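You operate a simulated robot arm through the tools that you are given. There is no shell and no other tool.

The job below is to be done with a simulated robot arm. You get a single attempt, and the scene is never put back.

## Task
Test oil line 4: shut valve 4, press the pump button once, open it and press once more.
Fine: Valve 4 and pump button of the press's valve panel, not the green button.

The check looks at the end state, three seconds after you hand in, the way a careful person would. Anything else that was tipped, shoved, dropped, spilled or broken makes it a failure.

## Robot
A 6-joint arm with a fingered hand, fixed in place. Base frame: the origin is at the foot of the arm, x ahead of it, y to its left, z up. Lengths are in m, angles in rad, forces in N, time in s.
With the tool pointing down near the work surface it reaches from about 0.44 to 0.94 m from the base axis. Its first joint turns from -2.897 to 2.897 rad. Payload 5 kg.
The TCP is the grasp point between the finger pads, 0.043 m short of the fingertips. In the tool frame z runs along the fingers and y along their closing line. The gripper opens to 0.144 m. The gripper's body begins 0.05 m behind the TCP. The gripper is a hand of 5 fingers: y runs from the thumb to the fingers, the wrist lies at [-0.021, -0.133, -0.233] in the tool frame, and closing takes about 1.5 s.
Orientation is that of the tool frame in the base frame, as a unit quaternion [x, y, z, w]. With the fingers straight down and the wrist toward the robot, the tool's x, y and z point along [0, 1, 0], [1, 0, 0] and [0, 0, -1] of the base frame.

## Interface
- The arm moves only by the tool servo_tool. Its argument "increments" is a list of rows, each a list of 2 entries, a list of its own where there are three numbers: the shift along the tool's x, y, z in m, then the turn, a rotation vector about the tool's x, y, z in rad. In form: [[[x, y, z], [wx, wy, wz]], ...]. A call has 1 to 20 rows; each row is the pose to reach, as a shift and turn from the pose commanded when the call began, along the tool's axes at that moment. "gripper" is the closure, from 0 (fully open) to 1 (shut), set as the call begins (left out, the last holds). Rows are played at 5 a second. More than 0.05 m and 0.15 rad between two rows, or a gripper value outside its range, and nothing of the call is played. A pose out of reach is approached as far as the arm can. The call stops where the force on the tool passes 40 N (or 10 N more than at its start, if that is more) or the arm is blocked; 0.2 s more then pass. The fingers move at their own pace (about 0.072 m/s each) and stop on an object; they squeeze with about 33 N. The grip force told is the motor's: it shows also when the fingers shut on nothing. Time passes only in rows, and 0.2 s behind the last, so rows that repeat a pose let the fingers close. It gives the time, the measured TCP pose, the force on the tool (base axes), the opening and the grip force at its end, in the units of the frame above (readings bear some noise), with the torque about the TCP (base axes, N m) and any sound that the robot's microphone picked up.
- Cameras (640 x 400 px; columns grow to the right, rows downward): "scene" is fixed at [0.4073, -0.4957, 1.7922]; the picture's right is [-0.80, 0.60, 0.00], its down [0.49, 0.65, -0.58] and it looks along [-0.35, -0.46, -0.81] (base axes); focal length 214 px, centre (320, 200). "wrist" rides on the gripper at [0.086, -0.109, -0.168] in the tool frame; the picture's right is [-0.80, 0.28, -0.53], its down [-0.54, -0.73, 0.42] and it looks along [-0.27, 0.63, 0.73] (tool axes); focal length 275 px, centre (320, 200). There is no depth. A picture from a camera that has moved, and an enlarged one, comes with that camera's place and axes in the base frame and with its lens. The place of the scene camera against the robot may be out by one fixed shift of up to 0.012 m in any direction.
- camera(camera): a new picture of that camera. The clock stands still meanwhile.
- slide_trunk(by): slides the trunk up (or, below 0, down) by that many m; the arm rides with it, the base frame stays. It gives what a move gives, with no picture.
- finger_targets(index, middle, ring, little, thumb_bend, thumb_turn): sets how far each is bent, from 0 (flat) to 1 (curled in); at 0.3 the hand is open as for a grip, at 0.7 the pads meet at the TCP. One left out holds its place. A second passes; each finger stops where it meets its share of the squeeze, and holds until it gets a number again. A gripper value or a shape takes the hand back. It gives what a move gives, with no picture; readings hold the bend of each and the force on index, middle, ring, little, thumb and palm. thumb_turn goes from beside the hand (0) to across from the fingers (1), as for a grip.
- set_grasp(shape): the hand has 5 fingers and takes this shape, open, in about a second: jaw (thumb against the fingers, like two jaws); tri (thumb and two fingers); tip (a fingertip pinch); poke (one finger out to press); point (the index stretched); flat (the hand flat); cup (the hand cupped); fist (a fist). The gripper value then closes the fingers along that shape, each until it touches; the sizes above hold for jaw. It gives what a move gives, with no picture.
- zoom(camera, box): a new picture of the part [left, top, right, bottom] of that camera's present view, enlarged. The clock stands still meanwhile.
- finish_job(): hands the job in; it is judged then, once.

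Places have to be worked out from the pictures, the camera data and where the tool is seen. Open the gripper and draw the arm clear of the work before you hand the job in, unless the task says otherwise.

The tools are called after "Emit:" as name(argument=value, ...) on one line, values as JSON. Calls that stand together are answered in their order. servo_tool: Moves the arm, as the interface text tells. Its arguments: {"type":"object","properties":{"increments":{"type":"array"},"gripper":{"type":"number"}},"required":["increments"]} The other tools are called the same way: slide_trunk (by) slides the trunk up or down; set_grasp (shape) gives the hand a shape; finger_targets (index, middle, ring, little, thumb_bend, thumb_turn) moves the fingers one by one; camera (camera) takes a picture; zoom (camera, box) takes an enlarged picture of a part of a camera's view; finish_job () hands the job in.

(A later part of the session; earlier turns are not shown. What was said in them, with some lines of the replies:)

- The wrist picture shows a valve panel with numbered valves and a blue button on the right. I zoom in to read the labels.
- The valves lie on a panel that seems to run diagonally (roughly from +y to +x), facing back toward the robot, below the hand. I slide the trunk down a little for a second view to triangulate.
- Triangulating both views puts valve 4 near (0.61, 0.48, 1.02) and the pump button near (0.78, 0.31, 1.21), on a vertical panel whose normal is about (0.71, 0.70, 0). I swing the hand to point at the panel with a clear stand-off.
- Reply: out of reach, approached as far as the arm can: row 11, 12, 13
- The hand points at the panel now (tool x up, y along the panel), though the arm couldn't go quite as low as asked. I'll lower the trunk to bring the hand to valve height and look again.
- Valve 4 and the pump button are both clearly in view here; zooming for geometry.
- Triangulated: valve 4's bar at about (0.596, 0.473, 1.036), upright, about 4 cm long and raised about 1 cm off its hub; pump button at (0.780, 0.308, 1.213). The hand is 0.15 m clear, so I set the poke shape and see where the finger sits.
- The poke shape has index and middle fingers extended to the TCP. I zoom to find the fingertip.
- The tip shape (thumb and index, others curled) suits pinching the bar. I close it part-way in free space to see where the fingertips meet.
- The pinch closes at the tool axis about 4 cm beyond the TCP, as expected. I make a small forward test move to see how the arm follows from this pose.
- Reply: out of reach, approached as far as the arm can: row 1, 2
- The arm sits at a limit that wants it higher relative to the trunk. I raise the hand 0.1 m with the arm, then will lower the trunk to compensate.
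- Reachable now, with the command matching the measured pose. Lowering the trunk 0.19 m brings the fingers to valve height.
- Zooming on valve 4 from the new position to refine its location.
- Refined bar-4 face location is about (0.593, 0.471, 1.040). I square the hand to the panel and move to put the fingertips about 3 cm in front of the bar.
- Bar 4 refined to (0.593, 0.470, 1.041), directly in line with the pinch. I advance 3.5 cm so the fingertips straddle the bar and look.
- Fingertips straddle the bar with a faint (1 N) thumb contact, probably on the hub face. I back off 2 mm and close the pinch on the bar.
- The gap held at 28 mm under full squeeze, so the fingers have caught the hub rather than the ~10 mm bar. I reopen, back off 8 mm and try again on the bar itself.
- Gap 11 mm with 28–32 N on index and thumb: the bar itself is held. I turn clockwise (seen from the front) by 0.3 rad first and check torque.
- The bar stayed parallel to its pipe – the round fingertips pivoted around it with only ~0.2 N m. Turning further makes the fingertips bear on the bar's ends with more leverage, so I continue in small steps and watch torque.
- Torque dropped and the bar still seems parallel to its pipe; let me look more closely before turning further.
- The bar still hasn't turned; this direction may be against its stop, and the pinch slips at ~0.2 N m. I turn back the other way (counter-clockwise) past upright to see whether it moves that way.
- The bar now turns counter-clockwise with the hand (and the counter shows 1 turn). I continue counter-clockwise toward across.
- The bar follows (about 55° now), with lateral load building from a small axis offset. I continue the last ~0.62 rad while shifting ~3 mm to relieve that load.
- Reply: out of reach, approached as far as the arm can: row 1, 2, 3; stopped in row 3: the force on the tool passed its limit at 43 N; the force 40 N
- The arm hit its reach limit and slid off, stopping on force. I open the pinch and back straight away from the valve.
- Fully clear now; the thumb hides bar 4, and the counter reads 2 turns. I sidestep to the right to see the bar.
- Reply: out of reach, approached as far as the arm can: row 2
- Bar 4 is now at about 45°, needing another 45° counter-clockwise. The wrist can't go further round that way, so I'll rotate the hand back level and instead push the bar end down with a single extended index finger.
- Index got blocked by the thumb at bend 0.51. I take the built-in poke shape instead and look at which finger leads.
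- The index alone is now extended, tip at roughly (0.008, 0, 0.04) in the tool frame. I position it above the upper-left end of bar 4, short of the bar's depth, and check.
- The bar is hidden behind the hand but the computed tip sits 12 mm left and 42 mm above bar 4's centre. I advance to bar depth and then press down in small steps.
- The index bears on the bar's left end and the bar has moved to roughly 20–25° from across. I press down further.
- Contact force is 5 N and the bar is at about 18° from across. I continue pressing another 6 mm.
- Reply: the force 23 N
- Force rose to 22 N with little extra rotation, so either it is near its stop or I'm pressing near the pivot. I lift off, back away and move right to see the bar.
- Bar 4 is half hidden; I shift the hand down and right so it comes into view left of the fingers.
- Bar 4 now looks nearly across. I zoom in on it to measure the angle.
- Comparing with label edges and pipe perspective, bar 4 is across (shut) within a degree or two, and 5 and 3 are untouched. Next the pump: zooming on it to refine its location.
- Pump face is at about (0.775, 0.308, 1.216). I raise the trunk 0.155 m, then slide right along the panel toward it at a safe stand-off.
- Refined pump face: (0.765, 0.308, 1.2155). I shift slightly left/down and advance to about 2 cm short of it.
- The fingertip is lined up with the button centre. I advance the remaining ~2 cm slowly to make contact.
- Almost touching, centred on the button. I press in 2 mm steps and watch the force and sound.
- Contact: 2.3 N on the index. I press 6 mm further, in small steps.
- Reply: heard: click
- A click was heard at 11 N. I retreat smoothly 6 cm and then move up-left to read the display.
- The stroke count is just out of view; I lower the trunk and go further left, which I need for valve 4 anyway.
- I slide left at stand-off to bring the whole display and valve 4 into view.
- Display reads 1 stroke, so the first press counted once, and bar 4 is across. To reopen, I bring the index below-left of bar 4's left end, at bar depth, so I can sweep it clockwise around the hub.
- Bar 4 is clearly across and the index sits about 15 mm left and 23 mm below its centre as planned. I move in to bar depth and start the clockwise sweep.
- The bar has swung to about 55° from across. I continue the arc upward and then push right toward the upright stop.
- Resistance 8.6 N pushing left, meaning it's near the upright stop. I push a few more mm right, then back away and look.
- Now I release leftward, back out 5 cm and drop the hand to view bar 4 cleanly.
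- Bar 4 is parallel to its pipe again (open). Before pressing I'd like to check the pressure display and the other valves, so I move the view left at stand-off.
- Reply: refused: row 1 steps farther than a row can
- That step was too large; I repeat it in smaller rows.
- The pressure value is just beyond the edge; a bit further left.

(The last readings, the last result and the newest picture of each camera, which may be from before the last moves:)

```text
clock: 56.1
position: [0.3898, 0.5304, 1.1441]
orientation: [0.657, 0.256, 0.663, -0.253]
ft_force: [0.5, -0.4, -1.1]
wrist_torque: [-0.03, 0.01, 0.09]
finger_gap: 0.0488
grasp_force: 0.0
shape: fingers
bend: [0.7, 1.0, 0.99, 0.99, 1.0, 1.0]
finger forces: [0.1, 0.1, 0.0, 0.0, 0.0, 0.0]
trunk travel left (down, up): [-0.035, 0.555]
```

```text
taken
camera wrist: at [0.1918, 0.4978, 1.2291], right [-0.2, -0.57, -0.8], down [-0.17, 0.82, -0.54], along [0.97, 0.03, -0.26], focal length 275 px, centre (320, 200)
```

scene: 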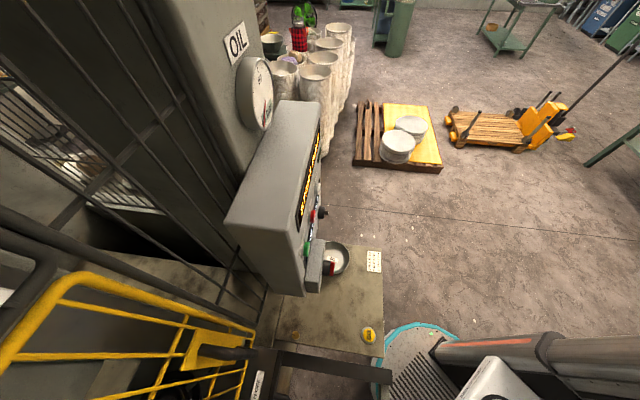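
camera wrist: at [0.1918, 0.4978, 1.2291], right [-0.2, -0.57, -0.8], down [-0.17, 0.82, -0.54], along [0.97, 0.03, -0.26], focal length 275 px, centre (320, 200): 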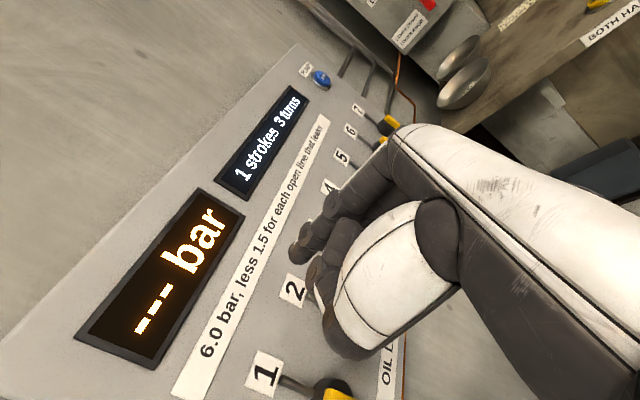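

The gauge shows "--- bar" (cleared) and 1 stroke; all other bars are upright. Now I raise the trunk and travel right to the pump at stand-off for the second press.

Emit:
slide_trunk(by=0.155)

Emit:
servo_tool(increments=[[[-0.0101, 0.0462, 0.002], [0, 0, 0]], [[-0.0201, 0.0924, 0.004], [0, 0, 0]], [[-0.0302, 0.1386, 0.006], [0, 0, 0]], [[-0.0402, 0.1848, 0.008], [0, 0, 0]], [[-0.0503, 0.231, 0.01], [0, 0, 0]], [[-0.0603, 0.2772, 0.012], [0, 0, 0]], [[-0.0704, 0.3233, 0.014], [0, 0, 0]], [[-0.0804, 0.3695, 0.017], [0, 0, 0]], [[-0.0905, 0.4157, 0.02], [0, 0, 0]], [[-0.0905, 0.4157, 0.02], [0, 0, 0]]])

Emit:
camera(camera="wrist")

```text
clock: 57.9
position: [0.39, 0.5304, 1.2992]
orientation: [0.656, 0.256, 0.663, -0.254]
ft_force: [0.1, -0.4, -0.8]
wrist_torque: [0.0, 0.02, 0.01]
finger_gap: 0.0485
grasp_force: 0.0
shape: fingers
bend: [0.7, 1.0, 0.99, 0.99, 1.0, 1.0]
finger forces: [0.0, 0.0, 0.0, 0.0, 0.0, 0.1]
trunk travel left (down, up): [-0.19, 0.4]
```

```text
clock: 60.0
position: [0.6886, 0.2341, 1.2092]
orientation: [0.656, 0.256, 0.663, -0.254]
ft_force: [0.5, 0.0, -0.1]
wrist_torque: [0.04, -0.01, 0.01]
finger_gap: 0.0484
grasp_force: 0.0
shape: fingers
bend: [0.7, 1.0, 0.99, 0.99, 1.0, 1.0]
finger forces: [0.0, 0.0, 0.1, 0.0, 0.1, 0.0]
trunk travel left (down, up): [-0.19, 0.4]
```

```text
taken
camera wrist: at [0.4895, 0.2019, 1.2947], right [-0.2, -0.57, -0.8], down [-0.17, 0.82, -0.54], along [0.97, 0.03, -0.26], focal length 275 px, centre (320, 200)
```

wrist: 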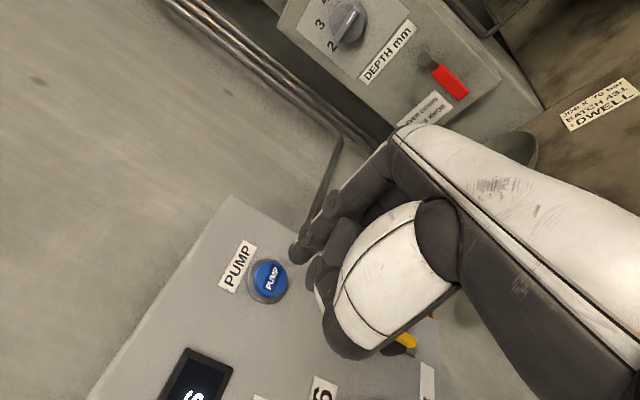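

Back at the same stand-off as before the first press. I align 4 mm left and advance to just short of the button.

Emit:
servo_tool(increments=[[[-0.0005, -0.004, 0.02], [0, 0, 0]], [[-0.0005, -0.004, 0.04], [0, 0, 0]], [[-0.0005, -0.004, 0.055], [0, 0, 0]]])

Emit:
zoom(camera="wrist", box=[220, 200, 380, 300])

```text
clock: 60.9
position: [0.7248, 0.2745, 1.2096]
orientation: [0.657, 0.256, 0.663, -0.253]
ft_force: [-0.5, 0.3, -0.2]
wrist_torque: [-0.01, -0.01, -0.02]
finger_gap: 0.0489
grasp_force: 0.1
shape: fingers
bend: [0.7, 1.0, 0.99, 0.99, 1.0, 1.0]
finger forces: [0.0, 0.0, 0.0, 0.0, 0.0, 0.0]
trunk travel left (down, up): [-0.19, 0.4]
```

```text
4.00 times, centred on (300, 250) of wrist
camera zoom: at [0.5263, 0.2424, 1.2947], right [-0.2, -0.57, -0.8], down [-0.17, 0.82, -0.54], along [0.97, 0.03, -0.26], focal length 1101 px, centre (400, 0)
```

zoom: 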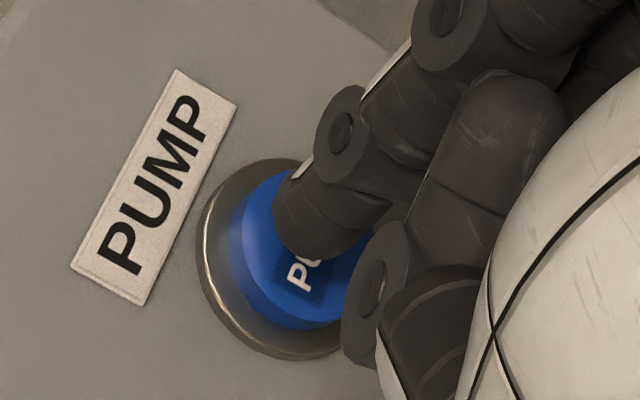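

Aligned on the button. I press in a single steady push of 16 mm total, the same depth that clicked before.

Emit:
servo_tool(increments=[[[0, 0, 0.004], [0, 0, 0]], [[0, 0, 0.008], [0, 0, 0]], [[0, 0, 0.011], [0, 0, 0]], [[0, 0, 0.0135], [0, 0, 0]], [[0, 0, 0.016], [0, 0, 0]]])

```text
clock: 62.0
position: [0.7347, 0.2836, 1.2127]
orientation: [0.656, 0.255, 0.663, -0.254]
ft_force: [-5.7, -8.4, -0.3]
wrist_torque: [0.06, 0.01, -0.17]
finger_gap: 0.0483
grasp_force: 4.5
shape: fingers
bend: [0.7, 1.0, 0.99, 0.99, 1.0, 1.0]
finger forces: [9.3, 0.0, 0.0, 0.0, 0.1, 0.1]
trunk travel left (down, up): [-0.19, 0.4]
heard: click
```

Click heard, 10 N. I retreat straight back and slide left to read the displays.

Emit:
servo_tool(increments=[[[0, 0, -0.015], [0, 0, 0]], [[0, 0, -0.04], [0, 0, 0]], [[0, 0, -0.075], [0, 0, 0]], [[0, -0.045, -0.08], [0, 0, 0]], [[0, -0.09, -0.08], [0, 0, 0]], [[0, -0.135, -0.08], [0, 0, 0]], [[0, -0.18, -0.08], [0, 0, 0]], [[0, -0.225, -0.08], [0, 0, 0]], [[0, -0.27, -0.09], [0, 0, 0]], [[0, -0.315, -0.09], [0, 0, 0]], [[0, -0.36, -0.09], [0, 0, 0]]])

Emit:
camera(camera="wrist")

```text
clock: 64.5
position: [0.4263, 0.4912, 1.2094]
orientation: [0.657, 0.256, 0.663, -0.253]
ft_force: [1.2, -0.5, 1.4]
wrist_torque: [-0.02, 0.02, 0.1]
finger_gap: 0.0485
grasp_force: 0.0
shape: fingers
bend: [0.7, 1.0, 0.99, 0.99, 1.0, 1.0]
finger forces: [0.1, 0.0, 0.0, 0.0, 0.0, 0.0]
trunk travel left (down, up): [-0.19, 0.4]
```

```text
taken
camera wrist: at [0.2271, 0.4583, 1.2933], right [-0.2, -0.57, -0.8], down [-0.17, 0.82, -0.54], along [0.97, 0.03, -0.26], focal length 275 px, centre (320, 200)
```

wrist: 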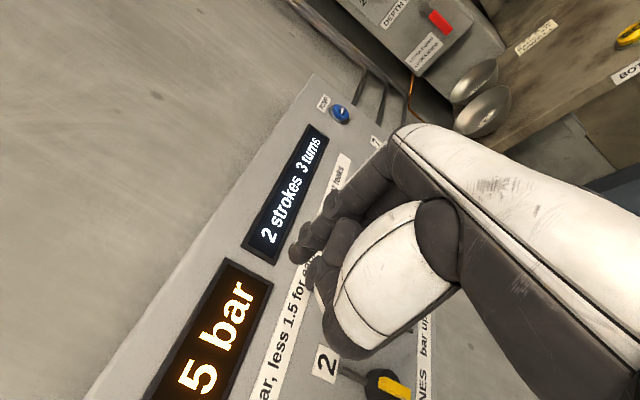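

2 strokes registered and a pressure reading appears. I move further left and back, reopen the hand, and check the panel overall.

Emit:
servo_tool(increments=[[[0.03, -0.03, -0.01], [0, 0, 0]], [[0.06, -0.06, -0.02], [0, 0, 0]], [[0.08, -0.08, -0.02], [0, 0, 0]]])

Emit:
camera(camera="wrist")

```text
clock: 65.2
position: [0.3578, 0.5382, 1.2881]
orientation: [0.656, 0.256, 0.663, -0.253]
ft_force: [0.7, 0.4, -0.5]
wrist_torque: [0.03, -0.02, -0.03]
finger_gap: 0.0489
grasp_force: 0.0
shape: fingers
bend: [0.7, 1.0, 0.99, 0.99, 1.0, 1.0]
finger forces: [0.0, 0.0, 0.0, 0.1, 0.0, 0.1]
trunk travel left (down, up): [-0.19, 0.4]
```

```text
taken
camera wrist: at [0.1593, 0.5066, 1.3722], right [-0.2, -0.57, -0.8], down [-0.17, 0.82, -0.55], along [0.97, 0.03, -0.26], focal length 275 px, centre (320, 200)
```

wrist: 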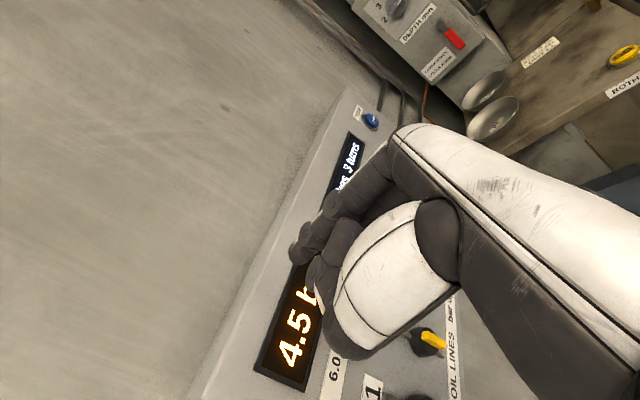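

The gauge reads 4.5 bar with line 4 open, so the test reading registered. I open the hand, raise the trunk and swing back to the starting style pose for a last overall check.

Emit:
set_grasp(shape="jaw")

Emit:
slide_trunk(by=0.3)

Emit:
servo_tool(increments=[[[-0.007, 0.0145, -0.0113], [0.0477, -0.1142, -0.0477]], [[-0.014, 0.029, -0.0226], [0.0954, -0.2284, -0.0954]], [[-0.021, 0.0435, -0.0339], [0.1431, -0.3426, -0.1431]], [[-0.028, 0.058, -0.0452], [0.1908, -0.4568, -0.1908]], [[-0.035, 0.0725, -0.0565], [0.2385, -0.571, -0.2385]], [[-0.042, 0.087, -0.0678], [0.2862, -0.6852, -0.2862]], [[-0.049, 0.1015, -0.0791], [0.3339, -0.7994, -0.3339]], [[-0.056, 0.116, -0.0904], [0.3816, -0.9136, -0.3816]], [[-0.063, 0.1305, -0.1017], [0.4293, -1.0278, -0.4293]], [[-0.07, 0.145, -0.113], [0.477, -1.142, -0.477]], [[-0.077, 0.1595, -0.1243], [0.5247, -1.2562, -0.5247]], [[-0.084, 0.174, -0.1356], [0.5724, -1.3704, -0.5724]], [[-0.09, 0.188, -0.147], [0.6201, -1.4846, -0.6201]]])

Emit:
camera(camera="wrist")

Emit:
camera(camera="scene")

```text
clock: 66.2
position: [0.3582, 0.5372, 1.2885]
orientation: [0.656, 0.256, 0.663, -0.254]
ft_force: [-0.6, -0.3, -0.2]
wrist_torque: [-0.01, -0.03, 0.05]
finger_gap: 0.1436
grasp_force: 0.1
shape: jaw
bend: [0.3, 0.3, 0.3, 0.3, 0.3, 0.98]
finger forces: [0.0, 0.1, 0.0, 0.0, 0.0, 0.0]
trunk travel left (down, up): [-0.19, 0.4]
```

```text
clock: 69.2
position: [0.3584, 0.5383, 1.5871]
orientation: [0.657, 0.256, 0.663, -0.253]
ft_force: [-0.7, -0.2, -0.1]
wrist_torque: [-0.03, 0.02, 0.0]
finger_gap: 0.1436
grasp_force: 0.0
shape: jaw
bend: [0.3, 0.3, 0.3, 0.3, 0.3, 0.98]
finger forces: [0.0, 0.0, 0.1, 0.1, 0.0, 0.1]
trunk travel left (down, up): [-0.49, 0.1]
```

```text
clock: 72.0
position: [0.3771, 0.3003, 1.498]
orientation: [0.721, 0.693, 0.001, 0.004]
ft_force: [0.1, -0.3, 0.3]
wrist_torque: [-0.01, 0.0, -0.01]
finger_gap: 0.1438
grasp_force: 0.0
shape: jaw
bend: [0.3, 0.3, 0.3, 0.3, 0.3, 0.98]
finger forces: [0.1, 0.1, 0.0, 0.1, 0.0, 0.1]
trunk travel left (down, up): [-0.49, 0.1]
```

```text
taken
camera wrist: at [0.2707, 0.392, 1.6644], right [0.25, -0.8, 0.54], down [-0.74, -0.51, -0.43], along [0.62, -0.3, -0.73], focal length 275 px, centre (320, 200)
```

wrist: 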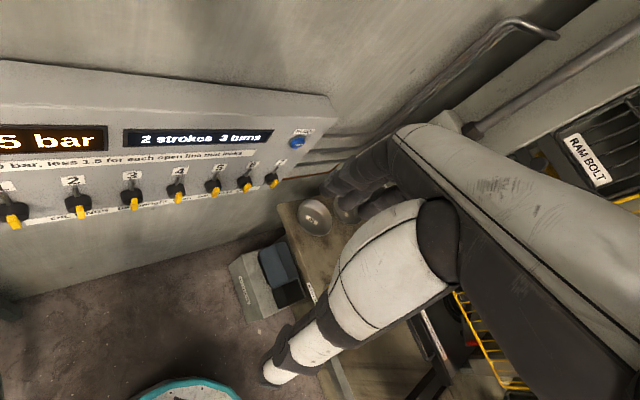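

```text
taken
```

scene: 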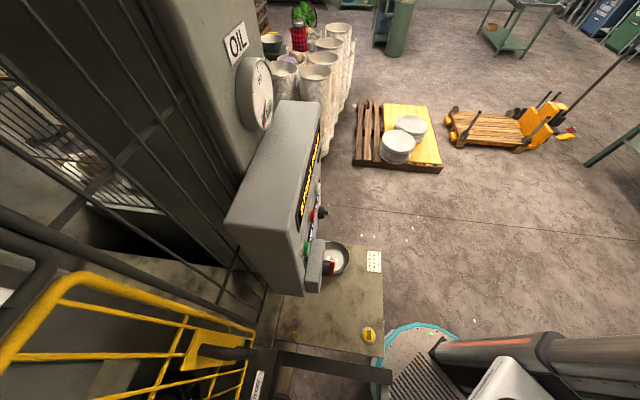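

A last close look at the valve row to confirm all the bars are upright.

Emit:
zoom(camera="wrist", box=[110, 110, 310, 235])

Emit:
zoom(camera="wrist", box=[0, 110, 200, 235])

```text
3.20 times, centred on (210, 172) of wrist
camera zoom: at [0.2707, 0.392, 1.6644], right [0.25, -0.8, 0.54], down [-0.74, -0.51, -0.43], along [0.62, -0.3, -0.73], focal length 881 px, centre (672, 288)
```

zoom: 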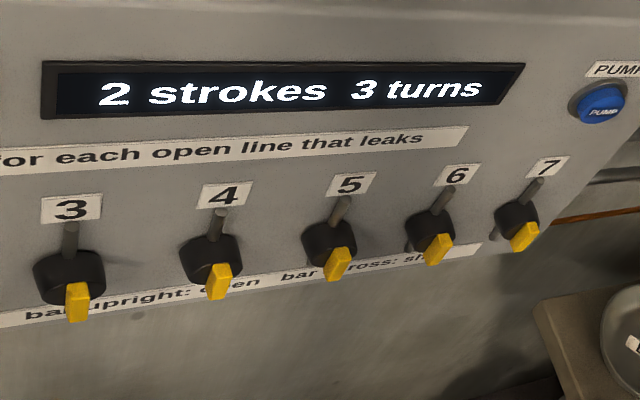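

```text
3.20 times, centred on (100, 172) of wrist
camera zoom: at [0.2707, 0.392, 1.6644], right [0.25, -0.8, 0.54], down [-0.74, -0.51, -0.43], along [0.62, -0.3, -0.73], focal length 881 px, centre (1024, 288)
```

zoom: 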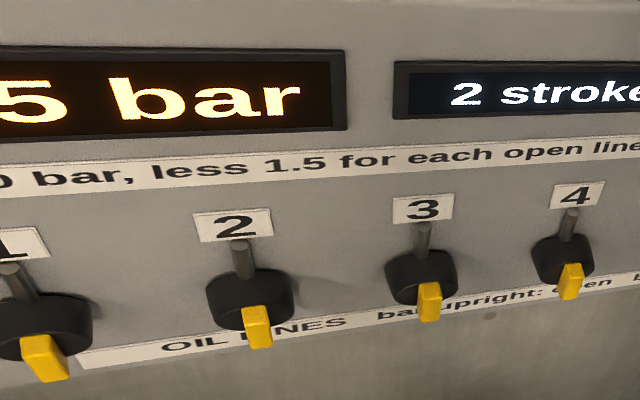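

All seven bars are upright, valve 4 included. The counter shows 2 strokes, one with valve 4 shut and one with it open. The hand is open and clear of the panel, so I hand the job in.

Emit:
finish_job()

```text
The job is handed in.
```

I shut valve 4, pressed the pump button once, reopened the valve and pressed once more. I've handed the job in, but no verdict has come back.

- **Pump:** the counter went to 1 stroke with valve 4 shut, then to 2 after I reopened it. I heard a click on each press.
- **Pressure:** the gauge read 4.5 bar with valve 4 open. By the panel's label (6.0 bar, less 1.5 for each open line that leaks), that means one open line is leaking. I didn't see the gauge after the first press; it was showing "---" by the time I looked, so I can't say whether the leak is line 4.
- **Turn counter:** it reads 3 turns, though I only shut and reopened the valve once. My first grip on valve 4 slipped partway, which is probably the extra count. The valve looked fully across when I pressed the first time.
- **End state:** all seven valve bars are upright. I didn't touch the green button, and I saw nothing knocked or moved. The hand is open and clear of the panel.
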